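You operate a simulated robot arm through the tools that you are given. There is no shell and no other tool.

You are at the controls of a simulated robot arm. One attempt, no reset.

Task
Tip cup 33 into mould 7 and rake it level.
Fine: use the red rake; put cup and rake back and spill nothing. Set down upright: cup, red rake.

The check looks at the end state, three seconds after you hand in, the way a careful person would. Anything else that was tipped, shoved, dropped, spilled or broken makes it a failure.

Robot
A 7-joint arm with a two-finger parallel gripper, hanging from a carriage that runs on a rail from [-409, 109] to [1794, -478] (x, y) and turns from -5.306 to 6.702 rad about z. Base frame: it is fixed where the carriage stands at the start and does not move with it; the origin is on the floor, on the carriage's upright axis, x ahead of it, y to its left, z up; the surface under the hand at the start is at about z = 850. Units: mm, rad, N and s.
With the tool pointing down near the work surface it reaches from about 200 to 680 mm from the robot's upright axis, wherever it stands. Its first joint turns from -2.897 to 2.897 rad. Payload 3.91 kg.
The tool frame sits at the grasp point between the pads (the TCP): z along the fingers, y along the line on which they close. The tips reach 30 mm beyond it. Largest opening 110 mm; finger width 20, thickness 10; the body of the gripper, 48 by 112 mm, starts 55 mm behind the TCP.
Orientation is that of the tool frame in the base frame, as a unit quaternion [x, y, z, w]. With the fingers straight down and closing along the base's y, the tool's x points along the base's -x, its y along +y and its z along -z.

Tools
- The arm moves only by the tool drive_tool. Its argument "plan" is one flat list of numbers, 7 for each row, row after row: the shift along the base's x, y, z in mm, then the turn, a rotation vector about the base's x, y, z in degrees, then the gripper command, from -1 (fully open) to 1 (shut), values between in proportion. In form: [x, y, z, rx, ry, rz, fingers, x, y, z, rx, ry, rz, fingers, ...]. A call has 1 to 20 rows; each row shifts and turns the commanded pose from where the row before left it. Rows are played at 5 a second. More than 50 mm and 0.15 rad between two rows, or a gripper value outside its range, and nothing of the call is played. A pose out of reach is approached as far as the arm can. The call stops where the force on the tool passes 90 N (or 10 N more than at its start, if that is more) or the arm is blocked; 0.2 s more then pass. The fingers move at their own pace (about 108 mm/s each) and stop on an object; they squeeze with about 39 N. The grip force told is the motor's: it shows also when the fingers shut on nothing. Time passes only in rows, and 0.2 s behind the last, so rows that do not move let the fingers close. The reply holds the time, the measured pose of the TCP, the force on the tool along the base axes, the opening and the grip force, in the units named above and with some noise, with the torque about the TCP (base axes, N m) and any sound that the robot's microphone picked up.
- Cameras (640 x 400 px; columns grow to the right, rows downward): "scene" is now at [272.5, -3, 1732.5]; the picture's right is [-0.06, -1.00, 0.02], its down [-0.89, 0.04, -0.46] and it looks along [0.46, -0.04, -0.89] (base axes); focal length 283 px, centre (320, 200). "wrist" rides on the gripper at [73, 17, -103] in the tool frame; the picture's right is [-0.23, 0.97, 0.00], its down [-0.76, -0.18, -0.62] and it looks along [-0.61, -0.14, 0.78] (tool axes); focal length 222 px, centre (320, 200). There is no depth. A picture from a camera that has moved, and an enlarged one, comes with that camera's place and axes in the base frame and with its lens. The place of the scene camera against the robot may be out by one fixed shift of up to 18 mm in any direction.
- snapshot(camera): a new picture of that camera. It takes no simulated time.
- lift_body(by): slides the trunk up (or, below 0, down) by that many mm; the arm and the scene camera ride with it, the base frame stays. It gives what a move gives, with no picture.
- steer(legs): drives the robot by 1 to 6 legs, each [ahead, left, turn to the left] in mm, mm and rad, along the robot's own axes; the way and the turn of a leg run together, so that a leg with both is an arc; at most 1500 mm and 3.142 rad a leg. The arm and the cameras ride along, it lands a little off, and it stops where it bumps. It keeps to its track: a leg is cut to what the track allows. It gives what a move gives.
- pan_tilt(pan, tilt): turns the head with the scene camera to pan (to the left, within 2.705 rad either way) and tilt (down, from -0.506 to 1.204), counted from straight ahead of the robot. It gives what a move gives.
- close_up(camera, box): a new picture of the part [left, top, right, bottom] of that camera's present view, enlarged. It takes no simulated time.
- job_done(): hands the job in; it is judged then, once.

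Places have to be worked out from the pictures, the camera data and where the tool is seen. Open the gripper and draw the arm clear of the work before you hand the job in, unless the task says otherwise.

The tools are called after ">>>" by a JSON object that holds its "name" and its "arguments". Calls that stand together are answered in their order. drive_tool: Moves the arm, as the interface text tells. Its arguments: {"type":"object","properties":{"plan":{"type":"array","items":{"type":"number"}}},"required":["plan"]} The other tools are called the same way: lift_body (by) moves the trunk up or down; steer (legs) drives the base; pan_tilt (pan, tilt) turns the head that bears the scene camera; snapshot (camera) takes a picture; close_up (camera, box) takes an enlarged picture of a part of a camera's view; job_done () hands the job in.

At the start:

```text
time_s: 0.0
tcp_pos: [541.5, -157.1, 1380.0]
tool_rot: [0.001, 1.0, -0.009, 0.008]
contact_force: [-1.1, -0.1, 0.4]
wrist_torque: [0.02, 0.02, 0.04]
opening: 110.1
grasp_force: 0.0
trunk travel left (down, up): [-225.0, 355.0]
robot x, y, heading: [3.0, -2.7, -0.0]
head pan, tilt (commanded): [-0.058, 1.114]
```

scene: 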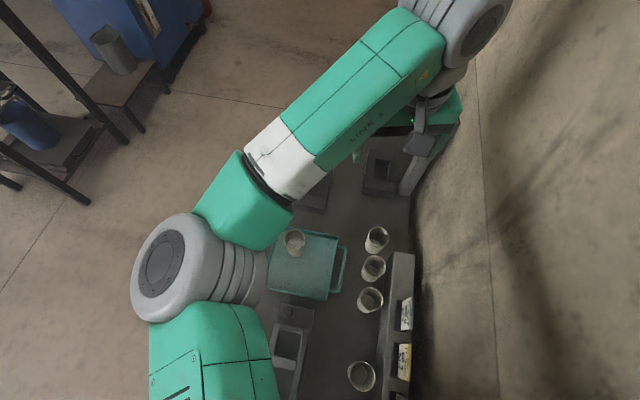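
wrist: 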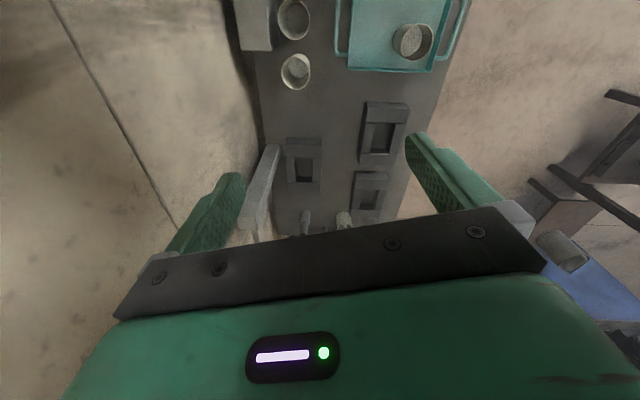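

I begin by looking around: the scene camera shows a bench with cups, a tray and moulds. I take enlarged views of both cameras to read labels.

>>> {"name": "close_up", "arguments": {"camera": "scene", "box": [240, 200, 460, 400]}}

>>> {"name": "close_up", "arguments": {"camera": "wrist", "box": [220, 0, 480, 240]}}

```text
2.00 times, centred on (350, 300) of scene
camera zoom: at [272.5, -3.0, 1732.5], right [-0.06, -1.0, 0.02], down [-0.89, 0.04, -0.46], along [0.46, -0.04, -0.89], focal length 566 px, centre (260, 0)
```

zoom: 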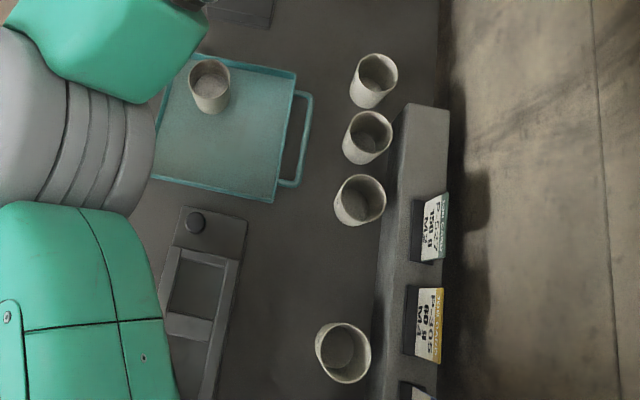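

```text
1.67 times, centred on (350, 120) of wrist
camera zoom: at [466.7, -137.2, 1482.4], right [0.23, 0.97, -0.01], down [0.75, -0.17, 0.64], along [0.62, -0.16, -0.77], focal length 370 px, centre (270, 333)
```

zoom: 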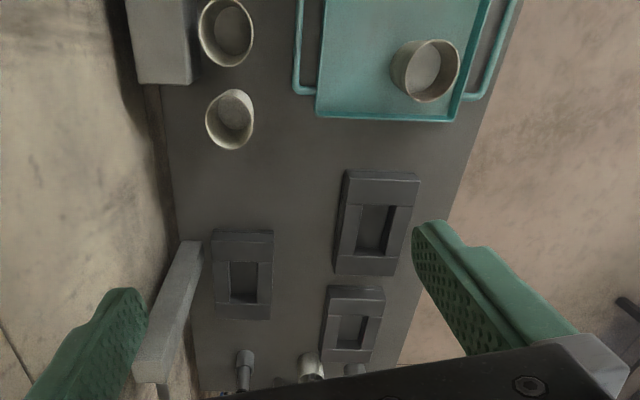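

The bench runs along x with cards at its right edge, moulds and what look like rakes farther along. I turn the head to see more of the bench.

>>> {"name": "pan_tilt", "arguments": {"pan": -0.5, "tilt": 0.9}}

>>> {"name": "snapshot", "arguments": {"camera": "scene"}}

```text
time_s: 0.9
tcp_pos: [540.2, -155.4, 1379.1]
tool_rot: [0.0, 1.0, -0.009, 0.01]
contact_force: [-0.2, -0.5, 0.8]
wrist_torque: [-0.03, -0.02, 0.01]
opening: 110.1
grasp_force: 0.0
trunk travel left (down, up): [-225.0, 355.0]
robot x, y, heading: [1.8, -3.2, 0.002]
head pan, tilt (commanded): [-0.499, 0.901]
```

```text
taken
camera scene: at [276.7, -35.2, 1747.6], right [-0.48, -0.88, 0.01], down [-0.68, 0.36, -0.64], along [0.56, -0.31, -0.77], focal length 283 px, centre (320, 200)
```

scene: 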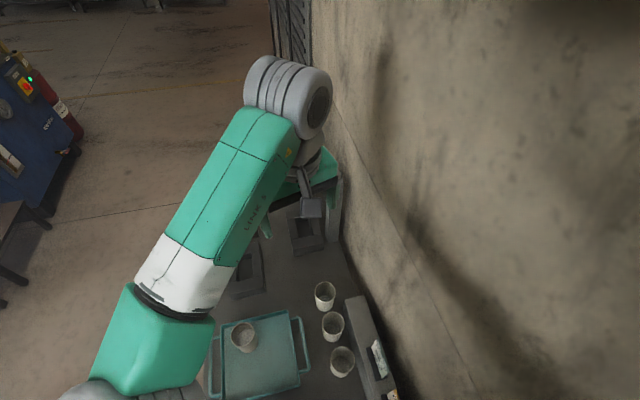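

The arm blocks much of the view. I look to both sides and behind with the head to find the rest of the bench.

>>> {"name": "pan_tilt", "arguments": {"pan": -1.5, "tilt": 1.0}}

>>> {"name": "snapshot", "arguments": {"camera": "scene"}}

>>> {"name": "pan_tilt", "arguments": {"pan": -2.6, "tilt": 1.0}}

>>> {"name": "snapshot", "arguments": {"camera": "scene"}}

>>> {"name": "pan_tilt", "arguments": {"pan": 0.8, "tilt": 0.9}}

>>> {"name": "snapshot", "arguments": {"camera": "scene"}}

```text
time_s: 2.2
tcp_pos: [541.6, -155.9, 1379.8]
tool_rot: [0.0, 1.0, -0.009, 0.009]
contact_force: [-0.4, 0.2, -0.2]
wrist_torque: [-0.02, 0.0, 0.0]
opening: 110.0
grasp_force: 0.0
trunk travel left (down, up): [-225.0, 355.0]
robot x, y, heading: [5.7, -1.1, -0.0]
head pan, tilt (commanded): [-1.499, 1.0]
```

```text
taken
camera scene: at [215.3, -68.6, 1740.1], right [-1.0, -0.07, -0.02], down [-0.05, 0.83, -0.56], along [0.05, -0.55, -0.83], focal length 283 px, centre (320, 200)
```

scene: 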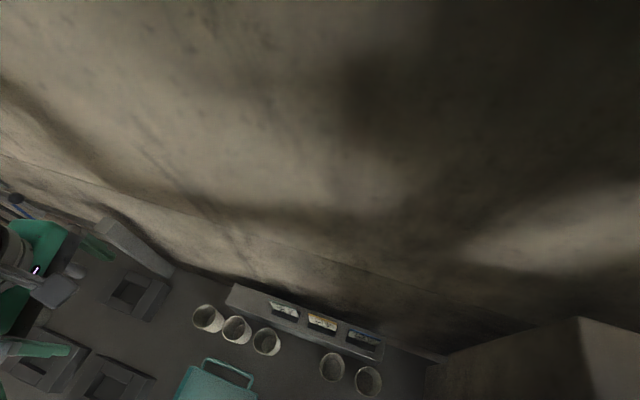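

```text
time_s: 3.5
tcp_pos: [541.3, -155.6, 1380.0]
tool_rot: [0.0, 1.0, -0.01, 0.009]
contact_force: [-0.8, 0.1, -1.0]
wrist_torque: [-0.01, -0.01, -0.04]
opening: 110.0
grasp_force: 0.2
trunk travel left (down, up): [-225.0, 355.0]
robot x, y, heading: [-0.7, 0.4, -0.001]
head pan, tilt (commanded): [-2.601, 1.0]
```

```text
taken
camera scene: at [150.4, -34.9, 1738.1], right [-0.52, 0.86, -0.02], down [0.73, 0.42, -0.54], along [-0.45, -0.29, -0.84], focal length 283 px, centre (320, 200)
```

scene: 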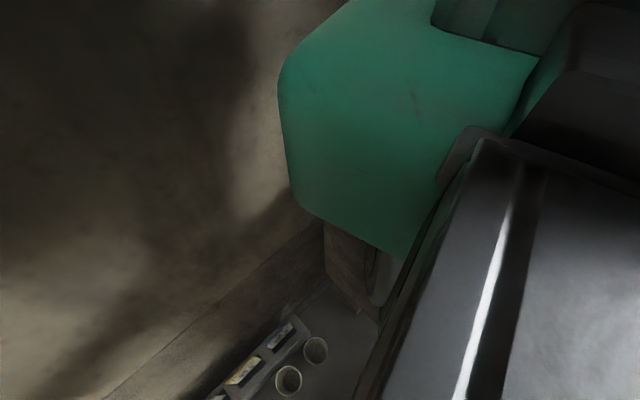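

```text
time_s: 6.4
tcp_pos: [540.5, -155.9, 1379.5]
tool_rot: [0.0, 1.0, -0.009, 0.007]
contact_force: [-0.2, 0.5, 0.0]
wrist_torque: [0.05, 0.0, -0.02]
opening: 110.1
grasp_force: 0.1
trunk travel left (down, up): [-225.0, 355.0]
robot x, y, heading: [3.2, -3.2, -0.002]
head pan, tilt (commanded): [0.799, 0.901]
```

```text
taken
camera scene: at [262.2, 55.8, 1745.4], right [0.72, -0.7, 0.02], down [-0.54, -0.57, -0.62], along [0.45, 0.43, -0.78], focal length 283 px, centre (320, 200)
```

scene: 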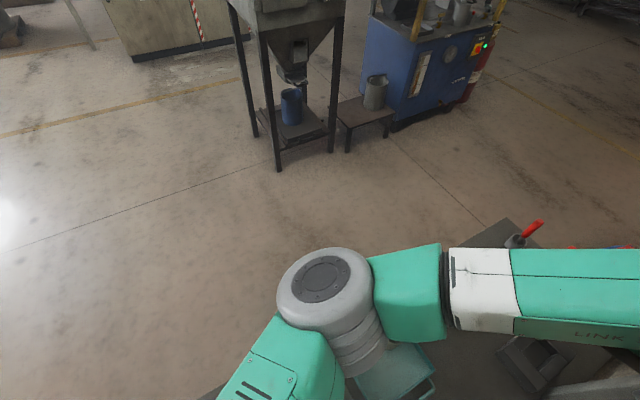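

A red-handled rake stands toward the far end. I pan back to the right side with more tilt to read the cards and cups.

>>> {"name": "pan_tilt", "arguments": {"pan": -1.3, "tilt": 1.2}}

>>> {"name": "snapshot", "arguments": {"camera": "scene"}}

>>> {"name": "close_up", "arguments": {"camera": "scene", "box": [200, 240, 420, 380]}}

```text
time_s: 8.4
tcp_pos: [539.6, -153.4, 1377.6]
tool_rot: [0.001, 1.0, -0.008, 0.008]
contact_force: [-0.5, 0.6, 0.2]
wrist_torque: [0.0, 0.02, -0.02]
opening: 110.4
grasp_force: 0.0
trunk travel left (down, up): [-225.0, 355.0]
robot x, y, heading: [-1.4, -2.9, -0.001]
head pan, tilt (commanded): [-1.3, 1.201]
```

```text
taken
camera scene: at [224.5, -52.2, 1726.7], right [-0.96, -0.27, -0.01], down [-0.24, 0.89, -0.38], along [0.11, -0.36, -0.92], focal length 283 px, centre (320, 200)
```

scene: 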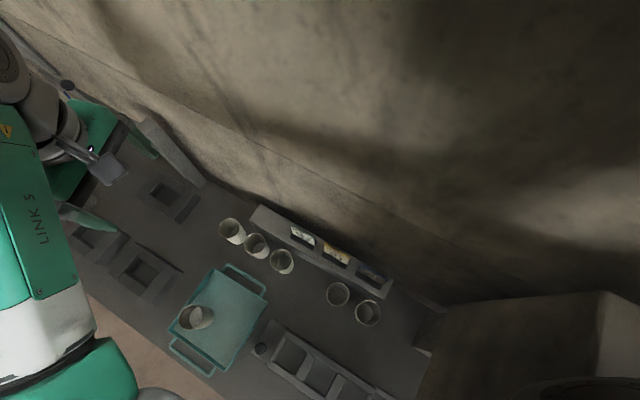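

```text
2.86 times, centred on (310, 310) of scene
camera zoom: at [224.5, -52.2, 1726.7], right [-0.96, -0.27, -0.01], down [-0.24, 0.89, -0.38], along [0.11, -0.36, -0.92], focal length 808 px, centre (349, -114)
```

zoom: 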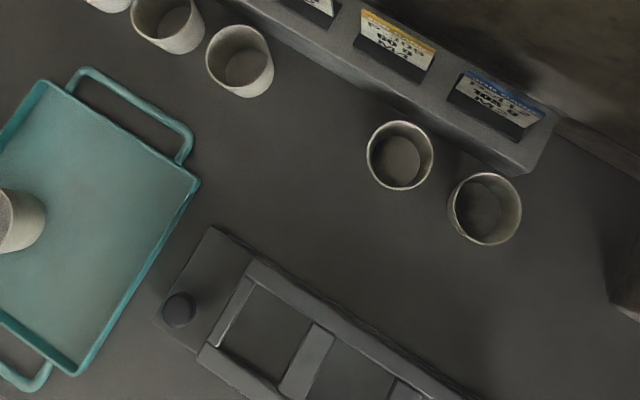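

The cups stand in a row, one on a tray. I zoom tightly on cards, cups and moulds to look for numbers.

>>> {"name": "close_up", "arguments": {"camera": "scene", "box": [280, 220, 400, 300]}}

>>> {"name": "close_up", "arguments": {"camera": "scene", "box": [60, 160, 210, 310]}}

>>> {"name": "close_up", "arguments": {"camera": "scene", "box": [160, 210, 300, 350]}}

>>> {"name": "close_up", "arguments": {"camera": "scene", "box": [240, 270, 440, 400]}}

```text
5.00 times, centred on (340, 260) of scene
camera zoom: at [224.5, -52.2, 1726.7], right [-0.96, -0.27, -0.01], down [-0.24, 0.89, -0.38], along [0.11, -0.36, -0.92], focal length 1414 px, centre (220, -100)
```

zoom: 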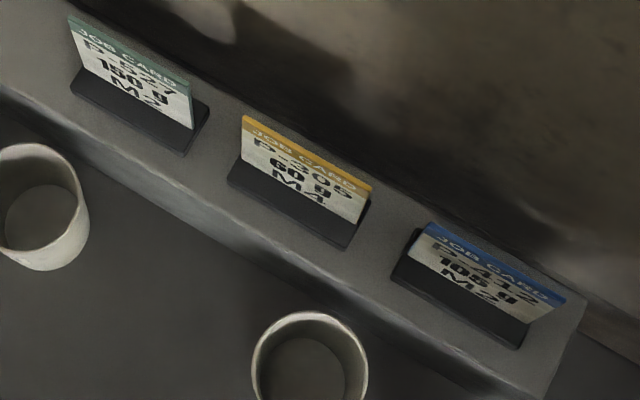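

```text
2.67 times, centred on (135, 235) of scene
camera zoom: at [224.5, -52.2, 1726.7], right [-0.96, -0.27, -0.01], down [-0.24, 0.89, -0.38], along [0.11, -0.36, -0.92], focal length 754 px, centre (813, 107)
```

zoom: 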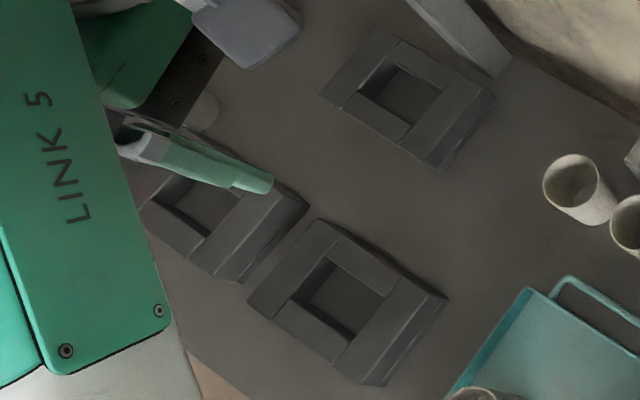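

```text
2.86 times, centred on (230, 280) of scene
camera zoom: at [224.5, -52.2, 1726.7], right [-0.96, -0.27, -0.01], down [-0.24, 0.89, -0.38], along [0.11, -0.36, -0.92], focal length 808 px, centre (577, -29)
```

zoom: 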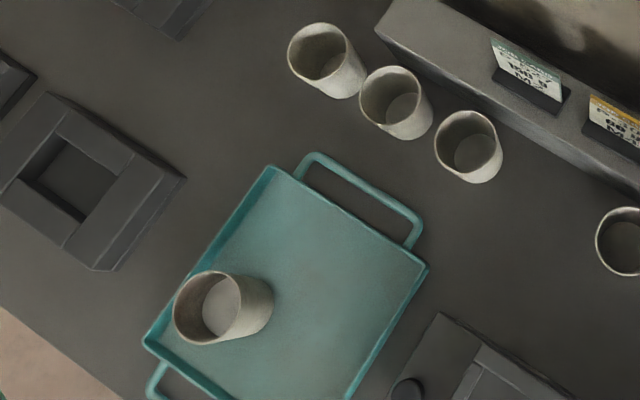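

```text
3.08 times, centred on (340, 335) of scene
camera zoom: at [224.5, -52.2, 1726.7], right [-0.96, -0.27, -0.01], down [-0.24, 0.89, -0.38], along [0.11, -0.36, -0.92], focal length 870 px, centre (258, -215)
```

zoom: 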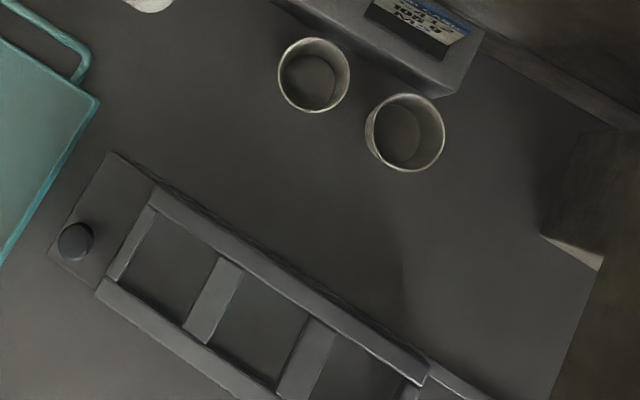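

Cards read P-527 150 g, P-305 60 g M4 and P-412; cups' numbers are probably on their sides facing the open (left) side of the bench. I swing the wrist camera round to look toward the wall from the left, staying high.

>>> {"name": "drive_tool", "arguments": {"plan": [-5, 13, -12, 0, 0, -8, -1, -5, 13, -12, 0, 0, -8, -1, -5, 13, -12, 0, 0, -8, -1, -5, 13, -12, 0, 0, -8, -1, -5, 13, -12, 0, 0, -8, -1, -5, 13, -12, 0, 0, -8, -1, -5, 13, -12, 0, 0, -8, -1, -5, 13, -12, 0, 0, -8, -1, -5, 13, -12, 0, 0, -8, -1, -5, 13, -12, 0, 0, -8, -1, -5, 13, -12, 0, 0, -8, -1, -5, 13, -12, 0, 0, -8, -1]}}

>>> {"name": "snapshot", "arguments": {"camera": "wrist"}}

>>> {"name": "snapshot", "arguments": {"camera": "scene"}}

```text
time_s: 11.2
tcp_pos: [517.1, 10.4, 1243.9]
tool_rot: [0.748, 0.664, 0.02, 0.009]
contact_force: [0.4, 0.5, -0.6]
wrist_torque: [0.0, -0.01, -0.01]
opening: 110.1
grasp_force: 0.1
trunk travel left (down, up): [-225.0, 355.0]
robot x, y, heading: [16.0, -2.4, -0.005]
head pan, tilt (commanded): [-1.3, 1.201]
stopped in row 12: the arm was blocked; the commanded pose is now the measured one
```

```text
taken
camera wrist: at [538.5, 79.8, 1350.0], right [0.94, -0.34, 0.04], down [-0.29, -0.74, 0.6], along [-0.18, -0.58, -0.8], focal length 222 px, centre (320, 200)
```

wrist: 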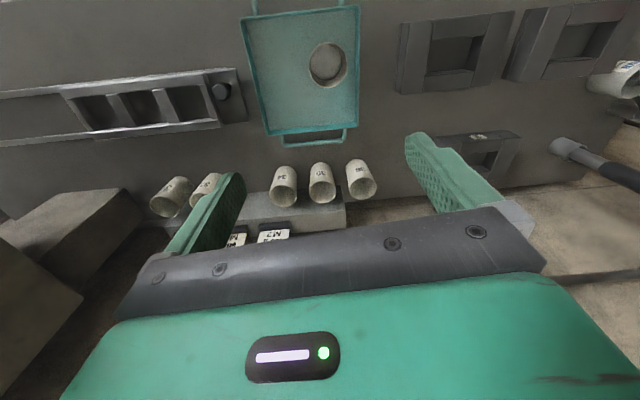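

```text
taken
camera scene: at [249.2, -47.5, 1729.8], right [-0.96, -0.26, -0.04], down [-0.23, 0.9, -0.37], along [0.13, -0.35, -0.93], focal length 283 px, centre (320, 200)
```

scene: 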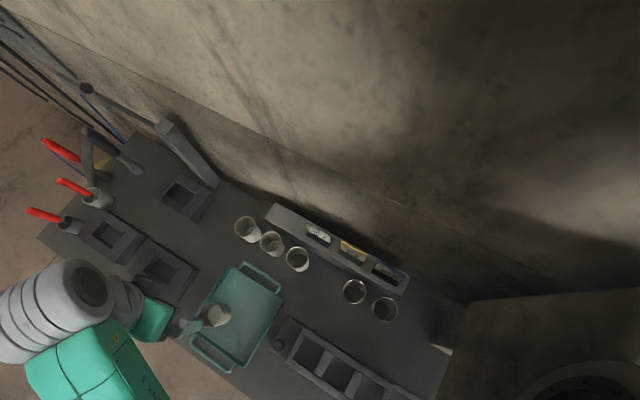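

The cups carry labels on the side facing the open edge. The arm was reported blocked at the last row (probably a joint limit). I zoom in on the labels.

>>> {"name": "close_up", "arguments": {"camera": "wrist", "box": [140, 140, 400, 260]}}

>>> {"name": "close_up", "arguments": {"camera": "wrist", "box": [250, 140, 390, 220]}}

>>> {"name": "close_up", "arguments": {"camera": "wrist", "box": [400, 0, 640, 200]}}

>>> {"name": "close_up", "arguments": {"camera": "scene", "box": [0, 60, 240, 280]}}

```text
2.46 times, centred on (270, 200) of wrist
camera zoom: at [538.5, 79.8, 1350.0], right [0.94, -0.34, 0.04], down [-0.29, -0.74, 0.6], along [-0.18, -0.58, -0.8], focal length 547 px, centre (443, 200)
```

zoom: 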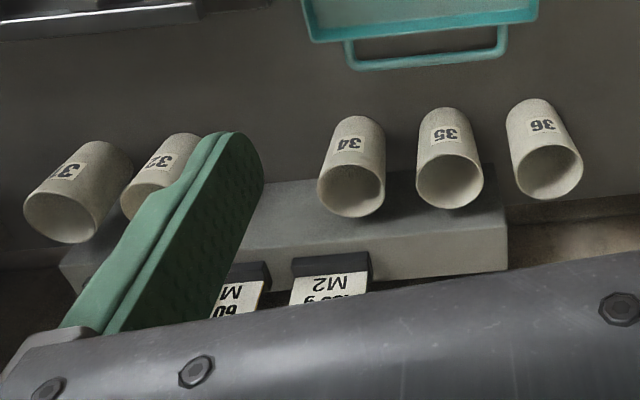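

```text
4.57 times, centred on (320, 180) of wrist
camera zoom: at [538.5, 79.8, 1350.0], right [0.94, -0.34, 0.04], down [-0.29, -0.74, 0.6], along [-0.18, -0.58, -0.8], focal length 1015 px, centre (320, 291)
```

zoom: 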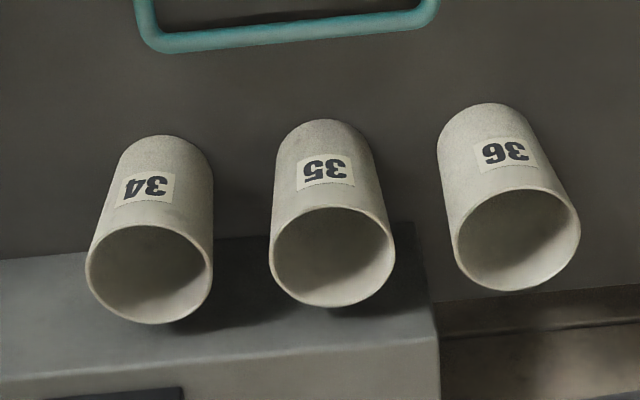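

```text
2.00 times, centred on (520, 100) of wrist
camera zoom: at [538.5, 79.8, 1350.0], right [0.94, -0.34, 0.04], down [-0.29, -0.74, 0.6], along [-0.18, -0.58, -0.8], focal length 444 px, centre (-80, 400)
```

zoom: 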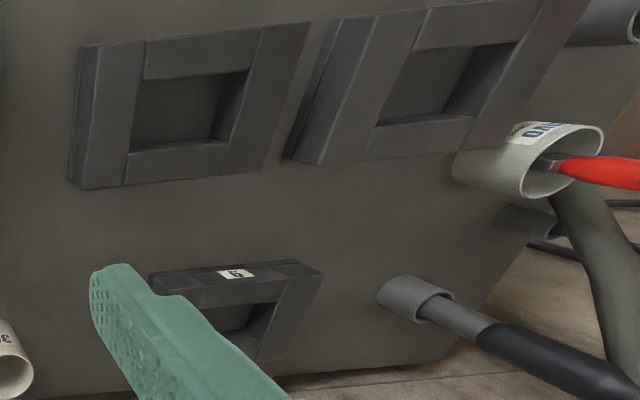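

```text
1.82 times, centred on (120, 170) of scene
camera zoom: at [249.2, -47.5, 1729.8], right [-0.96, -0.26, -0.04], down [-0.23, 0.9, -0.37], along [0.13, -0.35, -0.93], focal length 514 px, centre (684, 254)
```

zoom: 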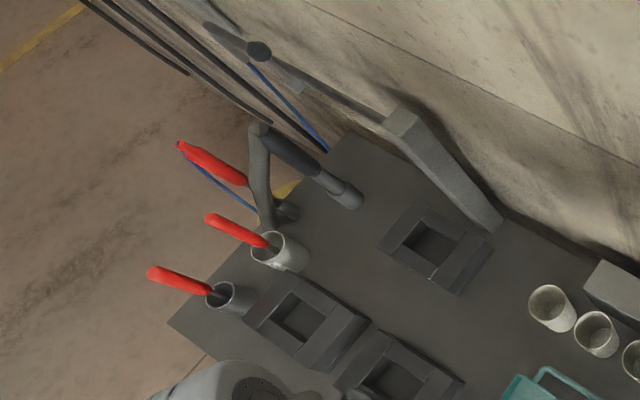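

Cups 31, 32, 34, 35, 36 are in the row, so 33 should be the one on the tray; several red-handled tools are at the far end and need inspection. I drive 250 mm along the rail to look at the moulds and tools more closely.

>>> {"name": "steer", "arguments": {"legs": [[241, -64, 0]]}}

>>> {"name": "snapshot", "arguments": {"camera": "wrist"}}

>>> {"name": "close_up", "arguments": {"camera": "wrist", "box": [280, 0, 640, 200]}}

>>> {"name": "snapshot", "arguments": {"camera": "scene"}}

```text
time_s: 11.9
tcp_pos: [515.5, 7.2, 1238.4]
tool_rot: [0.751, 0.66, 0.018, 0.004]
contact_force: [0.7, 0.3, -0.4]
wrist_torque: [0.01, -0.03, 0.01]
opening: 109.6
grasp_force: 0.1
trunk travel left (down, up): [-225.0, 355.0]
robot x, y, heading: [25.1, -2.8, -0.01]
head pan, tilt (commanded): [-1.3, 1.201]
stopped in leg 1: the robot was blocked; the commanded pose is now the measured one
```

```text
taken
camera wrist: at [537.9, 75.0, 1344.0], right [0.94, -0.35, 0.02], down [-0.29, -0.74, 0.6], along [-0.19, -0.57, -0.8], focal length 222 px, centre (320, 200)
```

wrist: 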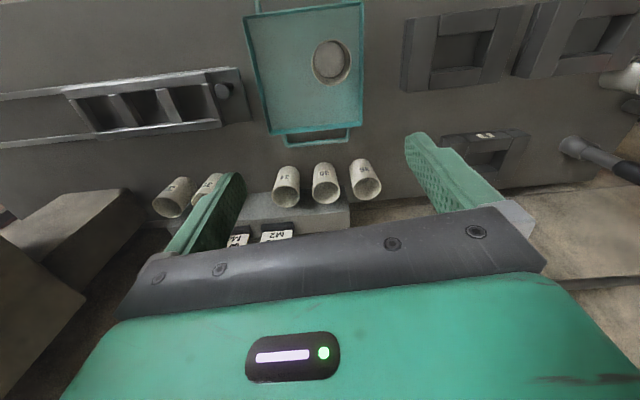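

```text
1.78 times, centred on (460, 100) of wrist
camera zoom: at [537.9, 75.0, 1344.0], right [0.94, -0.35, 0.02], down [-0.29, -0.74, 0.6], along [-0.19, -0.57, -0.8], focal length 395 px, centre (71, 378)
```

zoom: 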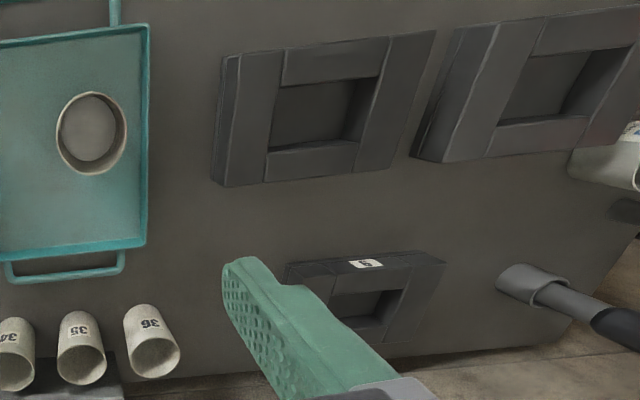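

```text
taken
camera scene: at [252.6, -49.8, 1725.8], right [-0.97, -0.26, -0.02], down [-0.23, 0.9, -0.36], along [0.11, -0.35, -0.93], focal length 283 px, centre (320, 200)
```

scene: 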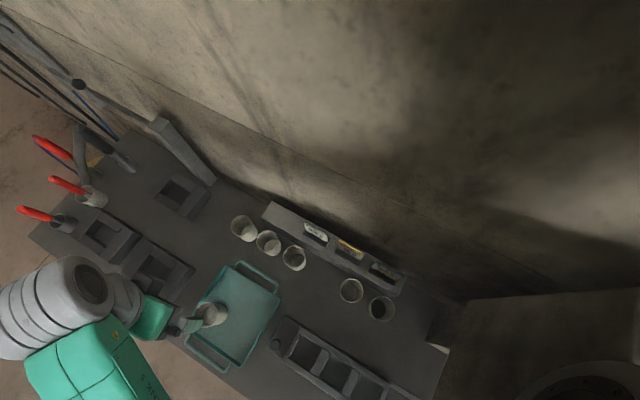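

Driving was blocked almost at once, and the carriage has been nudged, so some part of the arm seems to touch something. I look toward the elbow with the head.

>>> {"name": "pan_tilt", "arguments": {"pan": 0.6, "tilt": 0.7}}

>>> {"name": "snapshot", "arguments": {"camera": "scene"}}

>>> {"name": "pan_tilt", "arguments": {"pan": 1.5, "tilt": 0.7}}

>>> {"name": "snapshot", "arguments": {"camera": "scene"}}

>>> {"name": "pan_tilt", "arguments": {"pan": 0.0, "tilt": 0.4}}

>>> {"name": "snapshot", "arguments": {"camera": "scene"}}

```text
time_s: 13.7
tcp_pos: [516.6, 8.7, 1239.7]
tool_rot: [0.75, 0.661, 0.018, 0.006]
contact_force: [-0.9, -0.1, 0.8]
wrist_torque: [-0.01, -0.03, 0.01]
opening: 110.1
grasp_force: 0.1
trunk travel left (down, up): [-225.0, 355.0]
robot x, y, heading: [28.4, -4.1, -0.004]
head pan, tilt (commanded): [0.6, 0.7]
```

```text
taken
camera scene: at [306.8, 52.3, 1764.6], right [0.56, -0.83, 0.01], down [-0.51, -0.36, -0.78], along [0.65, 0.43, -0.63], focal length 283 px, centre (320, 200)
```

scene: 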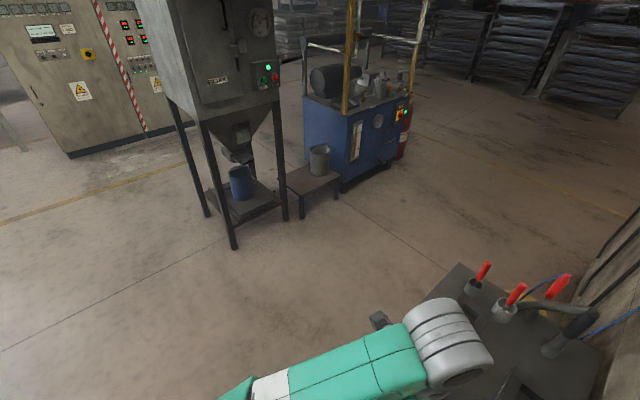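

```text
time_s: 14.9
tcp_pos: [516.4, 8.6, 1239.7]
tool_rot: [0.749, 0.662, 0.018, 0.006]
contact_force: [0.5, 0.5, -0.1]
wrist_torque: [-0.04, 0.0, -0.01]
opening: 109.9
grasp_force: 0.1
trunk travel left (down, up): [-225.0, 355.0]
robot x, y, heading: [26.2, -4.9, 0.003]
head pan, tilt (commanded): [1.499, 0.7]
```

```text
taken
camera scene: at [243.1, 89.4, 1763.0], right [1.0, -0.08, 0.03], down [-0.03, -0.64, -0.77], along [0.08, 0.76, -0.64], focal length 283 px, centre (320, 200)
```

scene: 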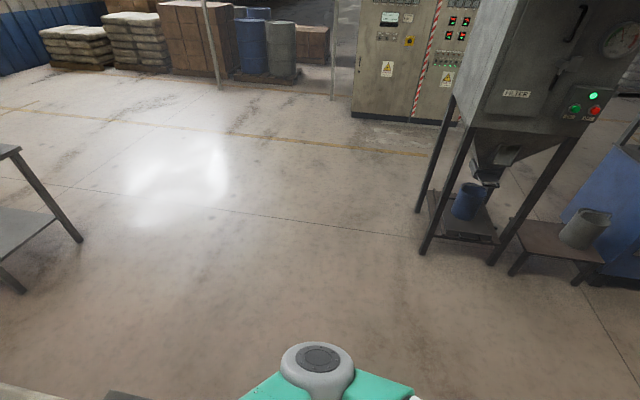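

```text
time_s: 16.5
tcp_pos: [516.7, 8.2, 1240.0]
tool_rot: [0.75, 0.662, 0.018, 0.006]
contact_force: [0.5, 0.8, -0.1]
wrist_torque: [-0.02, -0.01, -0.02]
opening: 110.1
grasp_force: 0.0
trunk travel left (down, up): [-225.0, 355.0]
robot x, y, heading: [20.1, -8.7, -0.005]
head pan, tilt (commanded): [0.0, 0.4]
```

```text
taken
camera scene: at [328.3, 4.0, 1791.9], right [-0.01, -1.0, 0.0], down [-0.36, 0.0, -0.93], along [0.93, 0.0, -0.36], focal length 283 px, centre (320, 200)
```

scene: 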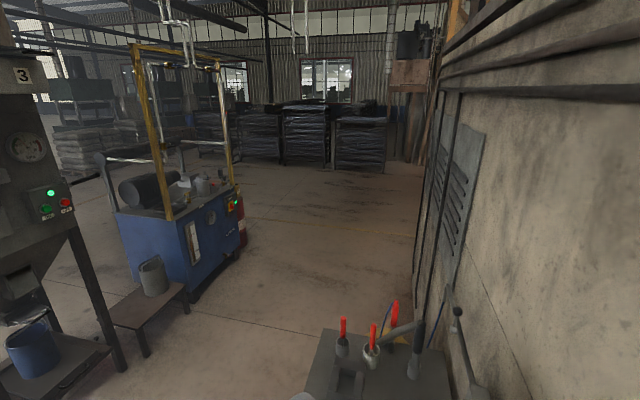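

Nothing obvious is touching from these angles. I look down at the arm's own links from the head to see if it collides with itself or the trunk.

>>> {"name": "pan_tilt", "arguments": {"pan": 0.5, "tilt": 1.2}}

>>> {"name": "snapshot", "arguments": {"camera": "scene"}}

>>> {"name": "pan_tilt", "arguments": {"pan": 2.2, "tilt": 1.0}}

>>> {"name": "snapshot", "arguments": {"camera": "scene"}}

```text
time_s: 17.7
tcp_pos: [516.2, 7.1, 1239.5]
tool_rot: [0.75, 0.661, 0.018, 0.006]
contact_force: [0.0, 0.2, 0.1]
wrist_torque: [-0.04, -0.01, 0.01]
opening: 110.1
grasp_force: 0.0
trunk travel left (down, up): [-225.0, 355.0]
robot x, y, heading: [22.4, -4.7, -0.003]
head pan, tilt (commanded): [0.499, 1.201]
```

```text
taken
camera scene: at [286.6, 31.2, 1728.1], right [0.47, -0.88, 0.01], down [-0.81, -0.44, -0.39], along [0.34, 0.17, -0.92], focal length 283 px, centre (320, 200)
```

scene: 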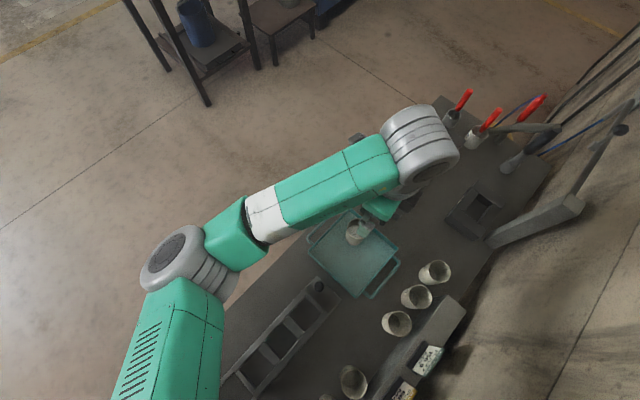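

```text
time_s: 19.4
tcp_pos: [516.7, 7.7, 1239.7]
tool_rot: [0.749, 0.662, 0.019, 0.006]
contact_force: [-0.8, 0.2, 0.1]
wrist_torque: [0.01, -0.02, 0.01]
opening: 110.3
grasp_force: 0.1
trunk travel left (down, up): [-225.0, 355.0]
robot x, y, heading: [19.3, -5.9, -0.005]
head pan, tilt (commanded): [2.201, 1.0]
```

```text
taken
camera scene: at [196.3, 61.2, 1738.3], right [0.81, 0.58, 0.02], down [0.51, -0.68, -0.53], along [-0.29, 0.44, -0.85], focal length 283 px, centre (320, 200)
```

scene: 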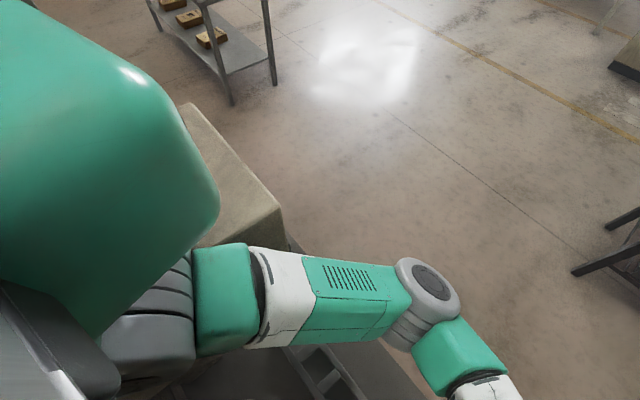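

I can't yet see contact; a beige box stands behind near the upper arm. I look further back on both sides to judge it.

>>> {"name": "pan_tilt", "arguments": {"pan": 2.7, "tilt": 0.6}}

>>> {"name": "snapshot", "arguments": {"camera": "scene"}}

>>> {"name": "pan_tilt", "arguments": {"pan": -1.9, "tilt": 0.8}}

>>> {"name": "snapshot", "arguments": {"camera": "scene"}}

>>> {"name": "pan_tilt", "arguments": {"pan": 1.8, "tilt": 1.2}}

>>> {"name": "snapshot", "arguments": {"camera": "scene"}}

```text
time_s: 20.3
tcp_pos: [516.3, 8.8, 1238.4]
tool_rot: [0.75, 0.662, 0.018, 0.007]
contact_force: [0.0, 0.7, 0.1]
wrist_torque: [0.0, 0.0, 0.02]
opening: 110.2
grasp_force: 0.2
trunk travel left (down, up): [-225.0, 355.0]
robot x, y, heading: [21.2, -11.5, -0.004]
head pan, tilt (commanded): [2.7, 0.6]
```

```text
taken
camera scene: at [156.5, 42.8, 1769.2], right [0.43, 0.9, 0.01], down [0.53, -0.24, -0.81], along [-0.73, 0.36, -0.58], focal length 283 px, centre (320, 200)
```

scene: 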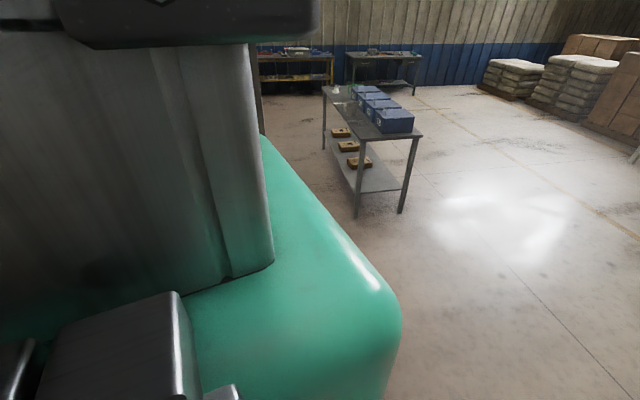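

```text
time_s: 24.0
tcp_pos: [516.6, 7.2, 1239.3]
tool_rot: [0.749, 0.662, 0.018, 0.007]
contact_force: [-0.5, -0.1, -0.4]
wrist_torque: [0.01, 0.01, -0.01]
opening: 110.1
grasp_force: 0.0
trunk travel left (down, up): [-225.0, 355.0]
robot x, y, heading: [23.1, -6.7, -0.007]
head pan, tilt (commanded): [-1.901, 0.799]
```

```text
taken
camera scene: at [210.0, -71.8, 1753.5], right [-0.94, 0.33, -0.02], down [0.25, 0.68, -0.69], along [-0.21, -0.66, -0.72], focal length 283 px, centre (320, 200)
```

scene: 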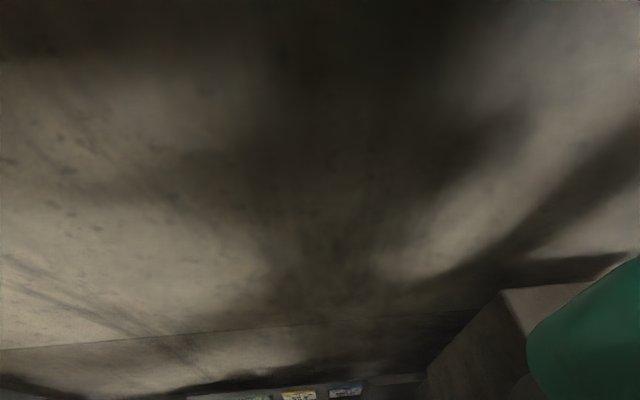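

```text
time_s: 27.1
tcp_pos: [516.3, 7.0, 1238.1]
tool_rot: [0.749, 0.662, 0.018, 0.007]
contact_force: [-0.7, -0.5, -0.2]
wrist_torque: [0.01, -0.01, -0.01]
opening: 109.8
grasp_force: 0.0
trunk travel left (down, up): [-225.0, 355.0]
robot x, y, heading: [21.2, -7.9, -0.008]
head pan, tilt (commanded): [1.799, 1.201]
```

```text
taken
camera scene: at [224.9, 58.9, 1726.4], right [0.98, 0.22, 0.03], down [0.21, -0.91, -0.36], along [-0.06, 0.36, -0.93], focal length 283 px, centre (320, 200)
```

scene: 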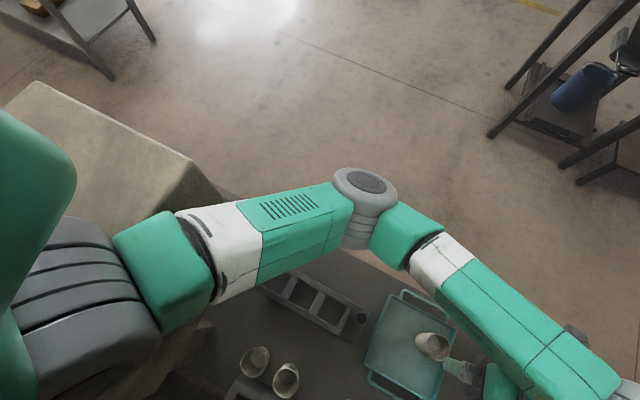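

The readings fit the shoulder joint touching the top front edge of a big box just behind the robot (top ≈ z 1356, face ≈ 40 mm behind the axis). I raise the trunk 100 mm to free it before driving forward.

>>> {"name": "lift_body", "arguments": {"by": 100}}

>>> {"name": "snapshot", "arguments": {"camera": "scene"}}

```text
time_s: 28.6
tcp_pos: [516.5, 5.2, 1236.9]
tool_rot: [0.751, 0.66, 0.017, 0.004]
contact_force: [-0.1, -0.1, 0.3]
wrist_torque: [0.01, -0.02, 0.02]
opening: 109.8
grasp_force: 0.2
trunk travel left (down, up): [-431.0, 149.0]
robot x, y, heading: [29.3, -11.9, -0.004]
head pan, tilt (commanded): [1.799, 1.201]
stopped: the arm was blocked; the commanded pose is now the measured one
```

```text
taken
camera scene: at [226.1, 58.0, 1725.6], right [0.98, 0.22, 0.02], down [0.21, -0.91, -0.36], along [-0.06, 0.36, -0.93], focal length 283 px, centre (320, 200)
```

scene: 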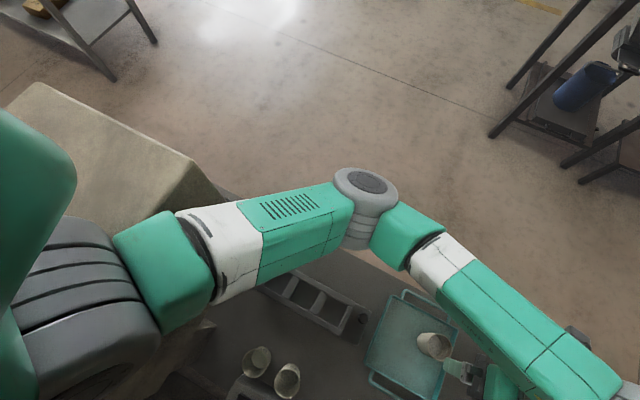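

The lift was reported blocked and the pose did not change though the travel counter did. I hold still for a moment to read the settled state.

>>> {"name": "drive_tool", "arguments": {"plan": [0, 0, 0, 0, 0, 0, -1, 0, 0, 0, 0, 0, 0, -1]}}

>>> {"name": "pan_tilt", "arguments": {"pan": 2.4, "tilt": 1.2}}

>>> {"name": "snapshot", "arguments": {"camera": "scene"}}

```text
time_s: 29.4
tcp_pos: [513.9, 5.5, 1237.9]
tool_rot: [0.751, 0.66, 0.017, 0.003]
contact_force: [-0.3, 0.4, 0.1]
wrist_torque: [0.01, -0.02, 0.04]
opening: 110.1
grasp_force: 0.1
trunk travel left (down, up): [-431.0, 149.0]
robot x, y, heading: [25.8, -5.2, -0.004]
head pan, tilt (commanded): [1.799, 1.201]
stopped in row 2: the arm was blocked; the commanded pose is now the measured one
```

```text
time_s: 30.4
tcp_pos: [515.5, 5.8, 1238.6]
tool_rot: [0.75, 0.661, 0.017, 0.005]
contact_force: [0.3, -0.7, -0.6]
wrist_torque: [0.0, 0.05, 0.03]
opening: 110.1
grasp_force: 0.1
trunk travel left (down, up): [-431.0, 149.0]
robot x, y, heading: [28.6, -7.0, -0.006]
head pan, tilt (commanded): [2.4, 1.201]
```

```text
taken
camera scene: at [196.7, 41.8, 1725.5], right [0.68, 0.73, 0.02], down [0.69, -0.63, -0.35], along [-0.24, 0.25, -0.94], focal length 283 px, centre (320, 200)
```

scene: 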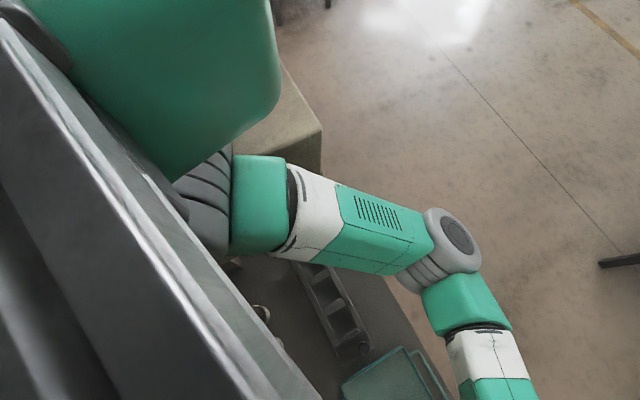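

Even a null command reports blocked, so there is standing contact. I zoom in on the shoulder region to find what touches.

>>> {"name": "close_up", "arguments": {"camera": "scene", "box": [160, 40, 400, 300]}}

>>> {"name": "pan_tilt", "arguments": {"pan": -2.6, "tilt": 1.2}}

>>> {"name": "snapshot", "arguments": {"camera": "scene"}}

>>> {"name": "pan_tilt", "arguments": {"pan": 2.7, "tilt": 0.0}}

>>> {"name": "snapshot", "arguments": {"camera": "scene"}}

```text
1.54 times, centred on (280, 170) of scene
camera zoom: at [196.7, 41.8, 1725.5], right [0.68, 0.73, 0.02], down [0.69, -0.63, -0.35], along [-0.24, 0.25, -0.94], focal length 435 px, centre (382, 246)
```

zoom: 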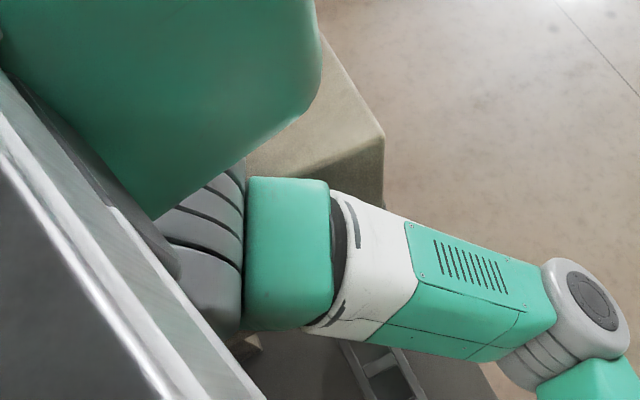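

```text
time_s: 34.3
tcp_pos: [516.7, 5.5, 1239.1]
tool_rot: [0.75, 0.661, 0.018, 0.005]
contact_force: [-0.2, -0.4, 0.2]
wrist_torque: [-0.02, 0.0, -0.01]
opening: 110.0
grasp_force: 0.1
trunk travel left (down, up): [-431.0, 149.0]
robot x, y, heading: [25.4, -8.6, -0.008]
head pan, tilt (commanded): [-2.601, 1.201]
```

```text
taken
camera scene: at [189.4, -24.9, 1725.3], right [-0.51, 0.86, -0.01], down [0.81, 0.48, -0.34], along [-0.29, -0.18, -0.94], focal length 283 px, centre (320, 200)
```

scene: 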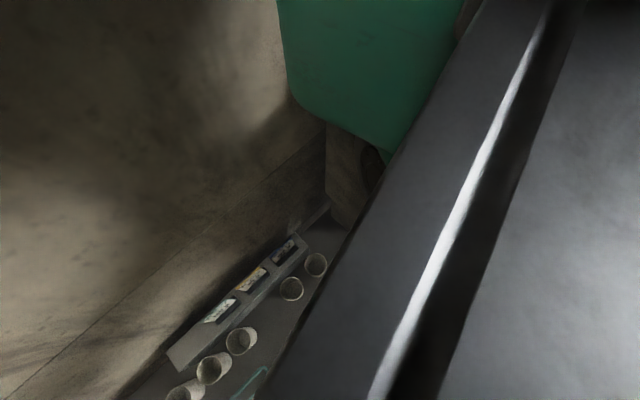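

```text
time_s: 38.5
tcp_pos: [515.3, 5.5, 1237.9]
tool_rot: [0.75, 0.661, 0.017, 0.005]
contact_force: [-0.9, 0.0, -0.4]
wrist_torque: [0.02, -0.02, -0.02]
opening: 110.1
grasp_force: 0.2
trunk travel left (down, up): [-431.0, 149.0]
robot x, y, heading: [25.6, -7.8, -0.005]
head pan, tilt (commanded): [2.7, 0.0]
```

```text
taken
camera scene: at [154.0, 42.2, 1824.4], right [0.43, 0.9, 0.01], down [0.02, 0.0, -1.0], along [-0.9, 0.43, -0.02], focal length 283 px, centre (320, 200)
```

scene: 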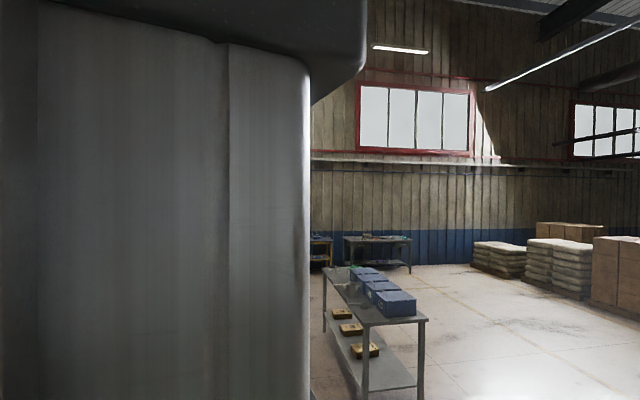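

The shoulder sits right against the box's upper front edge. I reverse the arm's last motion to take the shoulder away from it.

>>> {"name": "drive_tool", "arguments": {"plan": [8, -13, 10, 0, 0, 4, -1, 8, -13, 10, 0, 0, 4, -1, 8, -13, 10, 0, 0, 4, -1, 8, -13, 10, 0, 0, 4, -1, 8, -13, 10, 0, 0, 4, -1, 8, -13, 10, 0, 0, 4, -1]}}

```text
time_s: 39.9
tcp_pos: [543.2, -82.3, 1288.4]
tool_rot: [0.595, 0.804, 0.004, 0.001]
contact_force: [0.7, -0.4, -0.3]
wrist_torque: [0.03, 0.0, -0.01]
opening: 109.9
grasp_force: 0.0
trunk travel left (down, up): [-431.0, 149.0]
robot x, y, heading: [24.0, -8.6, -0.006]
head pan, tilt (commanded): [2.7, 0.0]
```

The arm moved freely. Now I drive forward along the rail away from the box.

>>> {"name": "steer", "arguments": {"legs": [[145, -38, 0]]}}

```text
time_s: 41.2
tcp_pos: [679.8, -108.5, 1285.2]
tool_rot: [0.594, 0.805, 0.007, -0.003]
contact_force: [0.2, -0.1, -0.2]
wrist_torque: [0.01, -0.03, 0.0]
opening: 110.3
grasp_force: 0.2
trunk travel left (down, up): [-431.0, 149.0]
robot x, y, heading: [166.8, -44.8, -0.0]
head pan, tilt (commanded): [2.7, 0.0]
```

Free of the box now. I look ahead and down again to survey the moulds and tools.

>>> {"name": "pan_tilt", "arguments": {"pan": -0.3, "tilt": 1.0}}

>>> {"name": "snapshot", "arguments": {"camera": "scene"}}

>>> {"name": "snapshot", "arguments": {"camera": "wrist"}}

```text
time_s: 43.8
tcp_pos: [680.5, -108.2, 1285.9]
tool_rot: [0.594, 0.804, 0.007, -0.004]
contact_force: [0.5, -0.2, 0.1]
wrist_torque: [-0.05, -0.01, 0.01]
opening: 109.9
grasp_force: 0.0
trunk travel left (down, up): [-431.0, 149.0]
robot x, y, heading: [165.3, -42.8, 0.003]
head pan, tilt (commanded): [-0.3, 1.0]
```

```text
taken
camera scene: at [432.0, -54.0, 1733.6], right [-0.3, -0.96, 0.0], down [-0.8, 0.25, -0.54], along [0.52, -0.16, -0.84], focal length 283 px, centre (320, 200)
```

scene: 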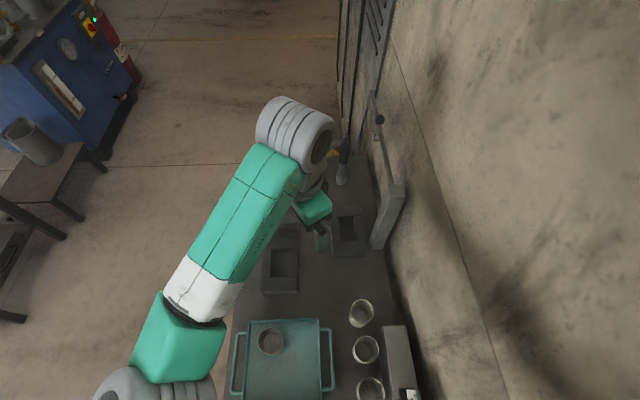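

```text
taken
camera wrist: at [674.3, -35.4, 1390.4], right [1.0, 0.07, 0.0], down [0.05, -0.79, 0.61], along [0.05, -0.61, -0.79], focal length 222 px, centre (320, 200)
```

wrist: 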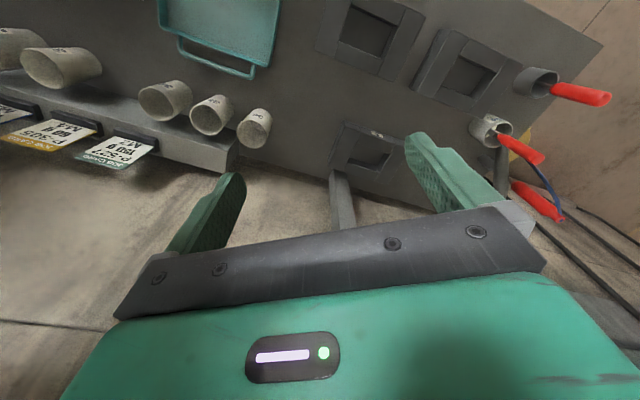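

Good view. I zoom on the mould labels and the red tools from the wrist camera.

>>> {"name": "close_up", "arguments": {"camera": "wrist", "box": [300, 0, 460, 200]}}

>>> {"name": "close_up", "arguments": {"camera": "wrist", "box": [440, 40, 620, 230]}}

>>> {"name": "close_up", "arguments": {"camera": "wrist", "box": [0, 80, 280, 180]}}

```text
2.00 times, centred on (380, 100) of wrist
camera zoom: at [674.3, -35.4, 1390.4], right [1.0, 0.07, 0.0], down [0.05, -0.79, 0.61], along [0.05, -0.61, -0.79], focal length 444 px, centre (200, 400)
```

zoom: 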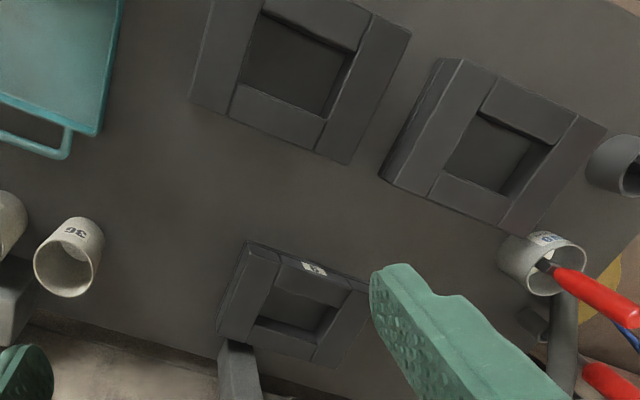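

```text
2.11 times, centred on (530, 135) of wrist
camera zoom: at [674.3, -35.4, 1390.4], right [1.0, 0.07, 0.0], down [0.05, -0.79, 0.61], along [0.05, -0.61, -0.79], focal length 468 px, centre (-122, 337)
```

zoom: 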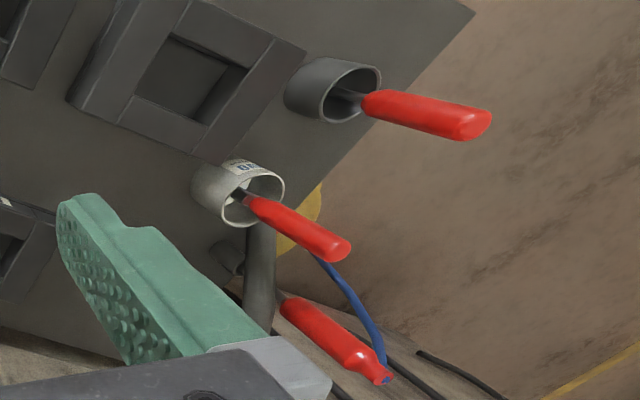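

```text
2.29 times, centred on (140, 130) of wrist
camera zoom: at [674.3, -35.4, 1390.4], right [1.0, 0.07, 0.0], down [0.05, -0.79, 0.61], along [0.05, -0.61, -0.79], focal length 508 px, centre (731, 360)
```

zoom: 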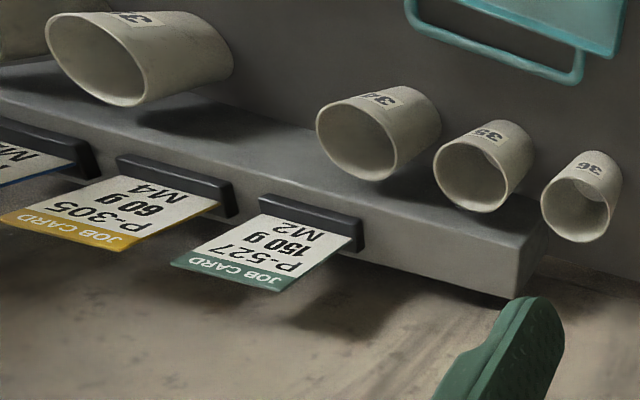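

Labels are small; I zoom tighter on mould B's sticker and the labelled tool cup.

>>> {"name": "close_up", "arguments": {"camera": "wrist", "box": [355, 115, 405, 150]}}

>>> {"name": "close_up", "arguments": {"camera": "wrist", "box": [460, 100, 540, 150]}}

```text
11.43 times, centred on (380, 132) of wrist
camera zoom: at [674.3, -35.4, 1390.4], right [1.0, 0.07, 0.0], down [0.05, -0.79, 0.61], along [0.05, -0.61, -0.79], focal length 2538 px, centre (-366, 971)
```

zoom: 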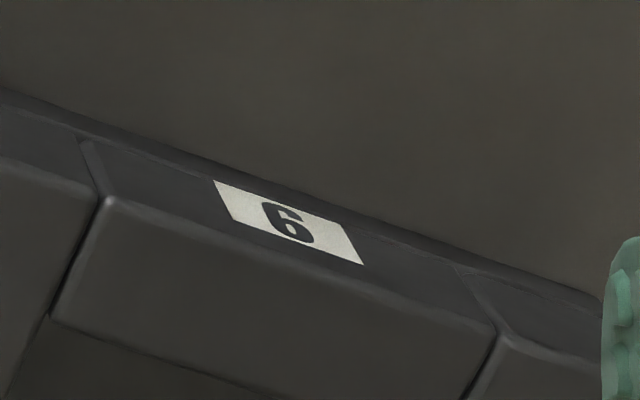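

```text
8.00 times, centred on (500, 125) of wrist
camera zoom: at [674.3, -35.4, 1390.4], right [1.0, 0.07, 0.0], down [0.05, -0.79, 0.61], along [0.05, -0.61, -0.79], focal length 1777 px, centre (-1120, 800)
```

zoom: 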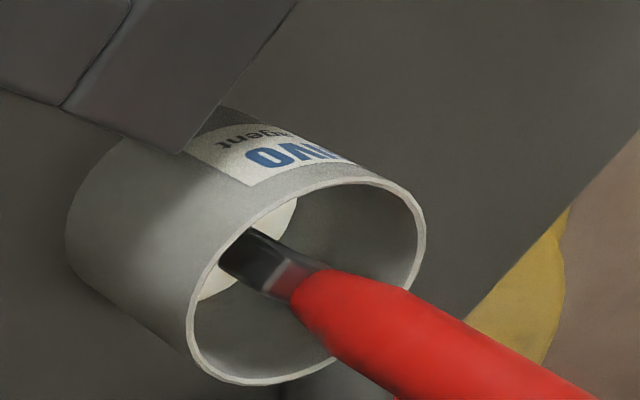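

Mould at the wall side reads 6/9 (not 7), and the labelled tin with one red tool is release agent (a brush). I drive forward 150 mm and move the hand out over the open side to see the front faces of the other two moulds and the tools.

>>> {"name": "steer", "arguments": {"legs": [[145, -38, 0]]}}

>>> {"name": "drive_tool", "arguments": {"plan": [9, 40, -10, 0, 0, -2, -1, 9, 40, -10, 0, 0, -2, -1, 9, 40, -10, 0, 0, -2, -1, 9, 40, -10, 0, 0, -2, -1, 9, 40, -10, 0, 0, -2, -1, 9, 40, -10, 0, 0, -2, -1, 9, 40, -10, 0, 0, -2, -1, 9, 40, -10, 0, 0, -2, -1]}}

>>> {"name": "snapshot", "arguments": {"camera": "wrist"}}

```text
time_s: 45.2
tcp_pos: [826.7, -147.9, 1285.6]
tool_rot: [0.594, 0.804, 0.007, -0.004]
contact_force: [-0.1, -0.5, 0.4]
wrist_torque: [-0.03, 0.01, -0.02]
opening: 110.0
grasp_force: 0.1
trunk travel left (down, up): [-431.0, 149.0]
robot x, y, heading: [311.2, -83.1, -0.001]
head pan, tilt (commanded): [-0.3, 1.0]
```

```text
time_s: 47.0
tcp_pos: [896.7, 169.3, 1206.7]
tool_rot: [0.701, 0.713, 0.006, -0.003]
contact_force: [-0.6, -0.7, 0.3]
wrist_torque: [0.01, 0.02, -0.01]
opening: 110.2
grasp_force: 0.0
trunk travel left (down, up): [-431.0, 149.0]
robot x, y, heading: [305.9, -83.7, 0.002]
head pan, tilt (commanded): [-0.3, 1.0]
```

```text
taken
camera wrist: at [910.4, 241.4, 1311.6], right [0.98, -0.21, 0.0], down [-0.17, -0.77, 0.61], along [-0.13, -0.6, -0.79], focal length 222 px, centre (320, 200)
```

wrist: 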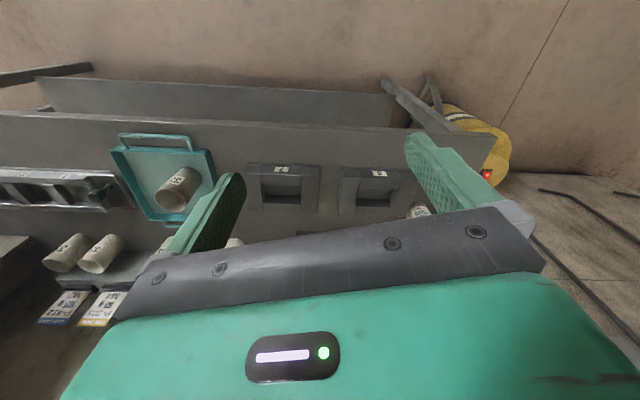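

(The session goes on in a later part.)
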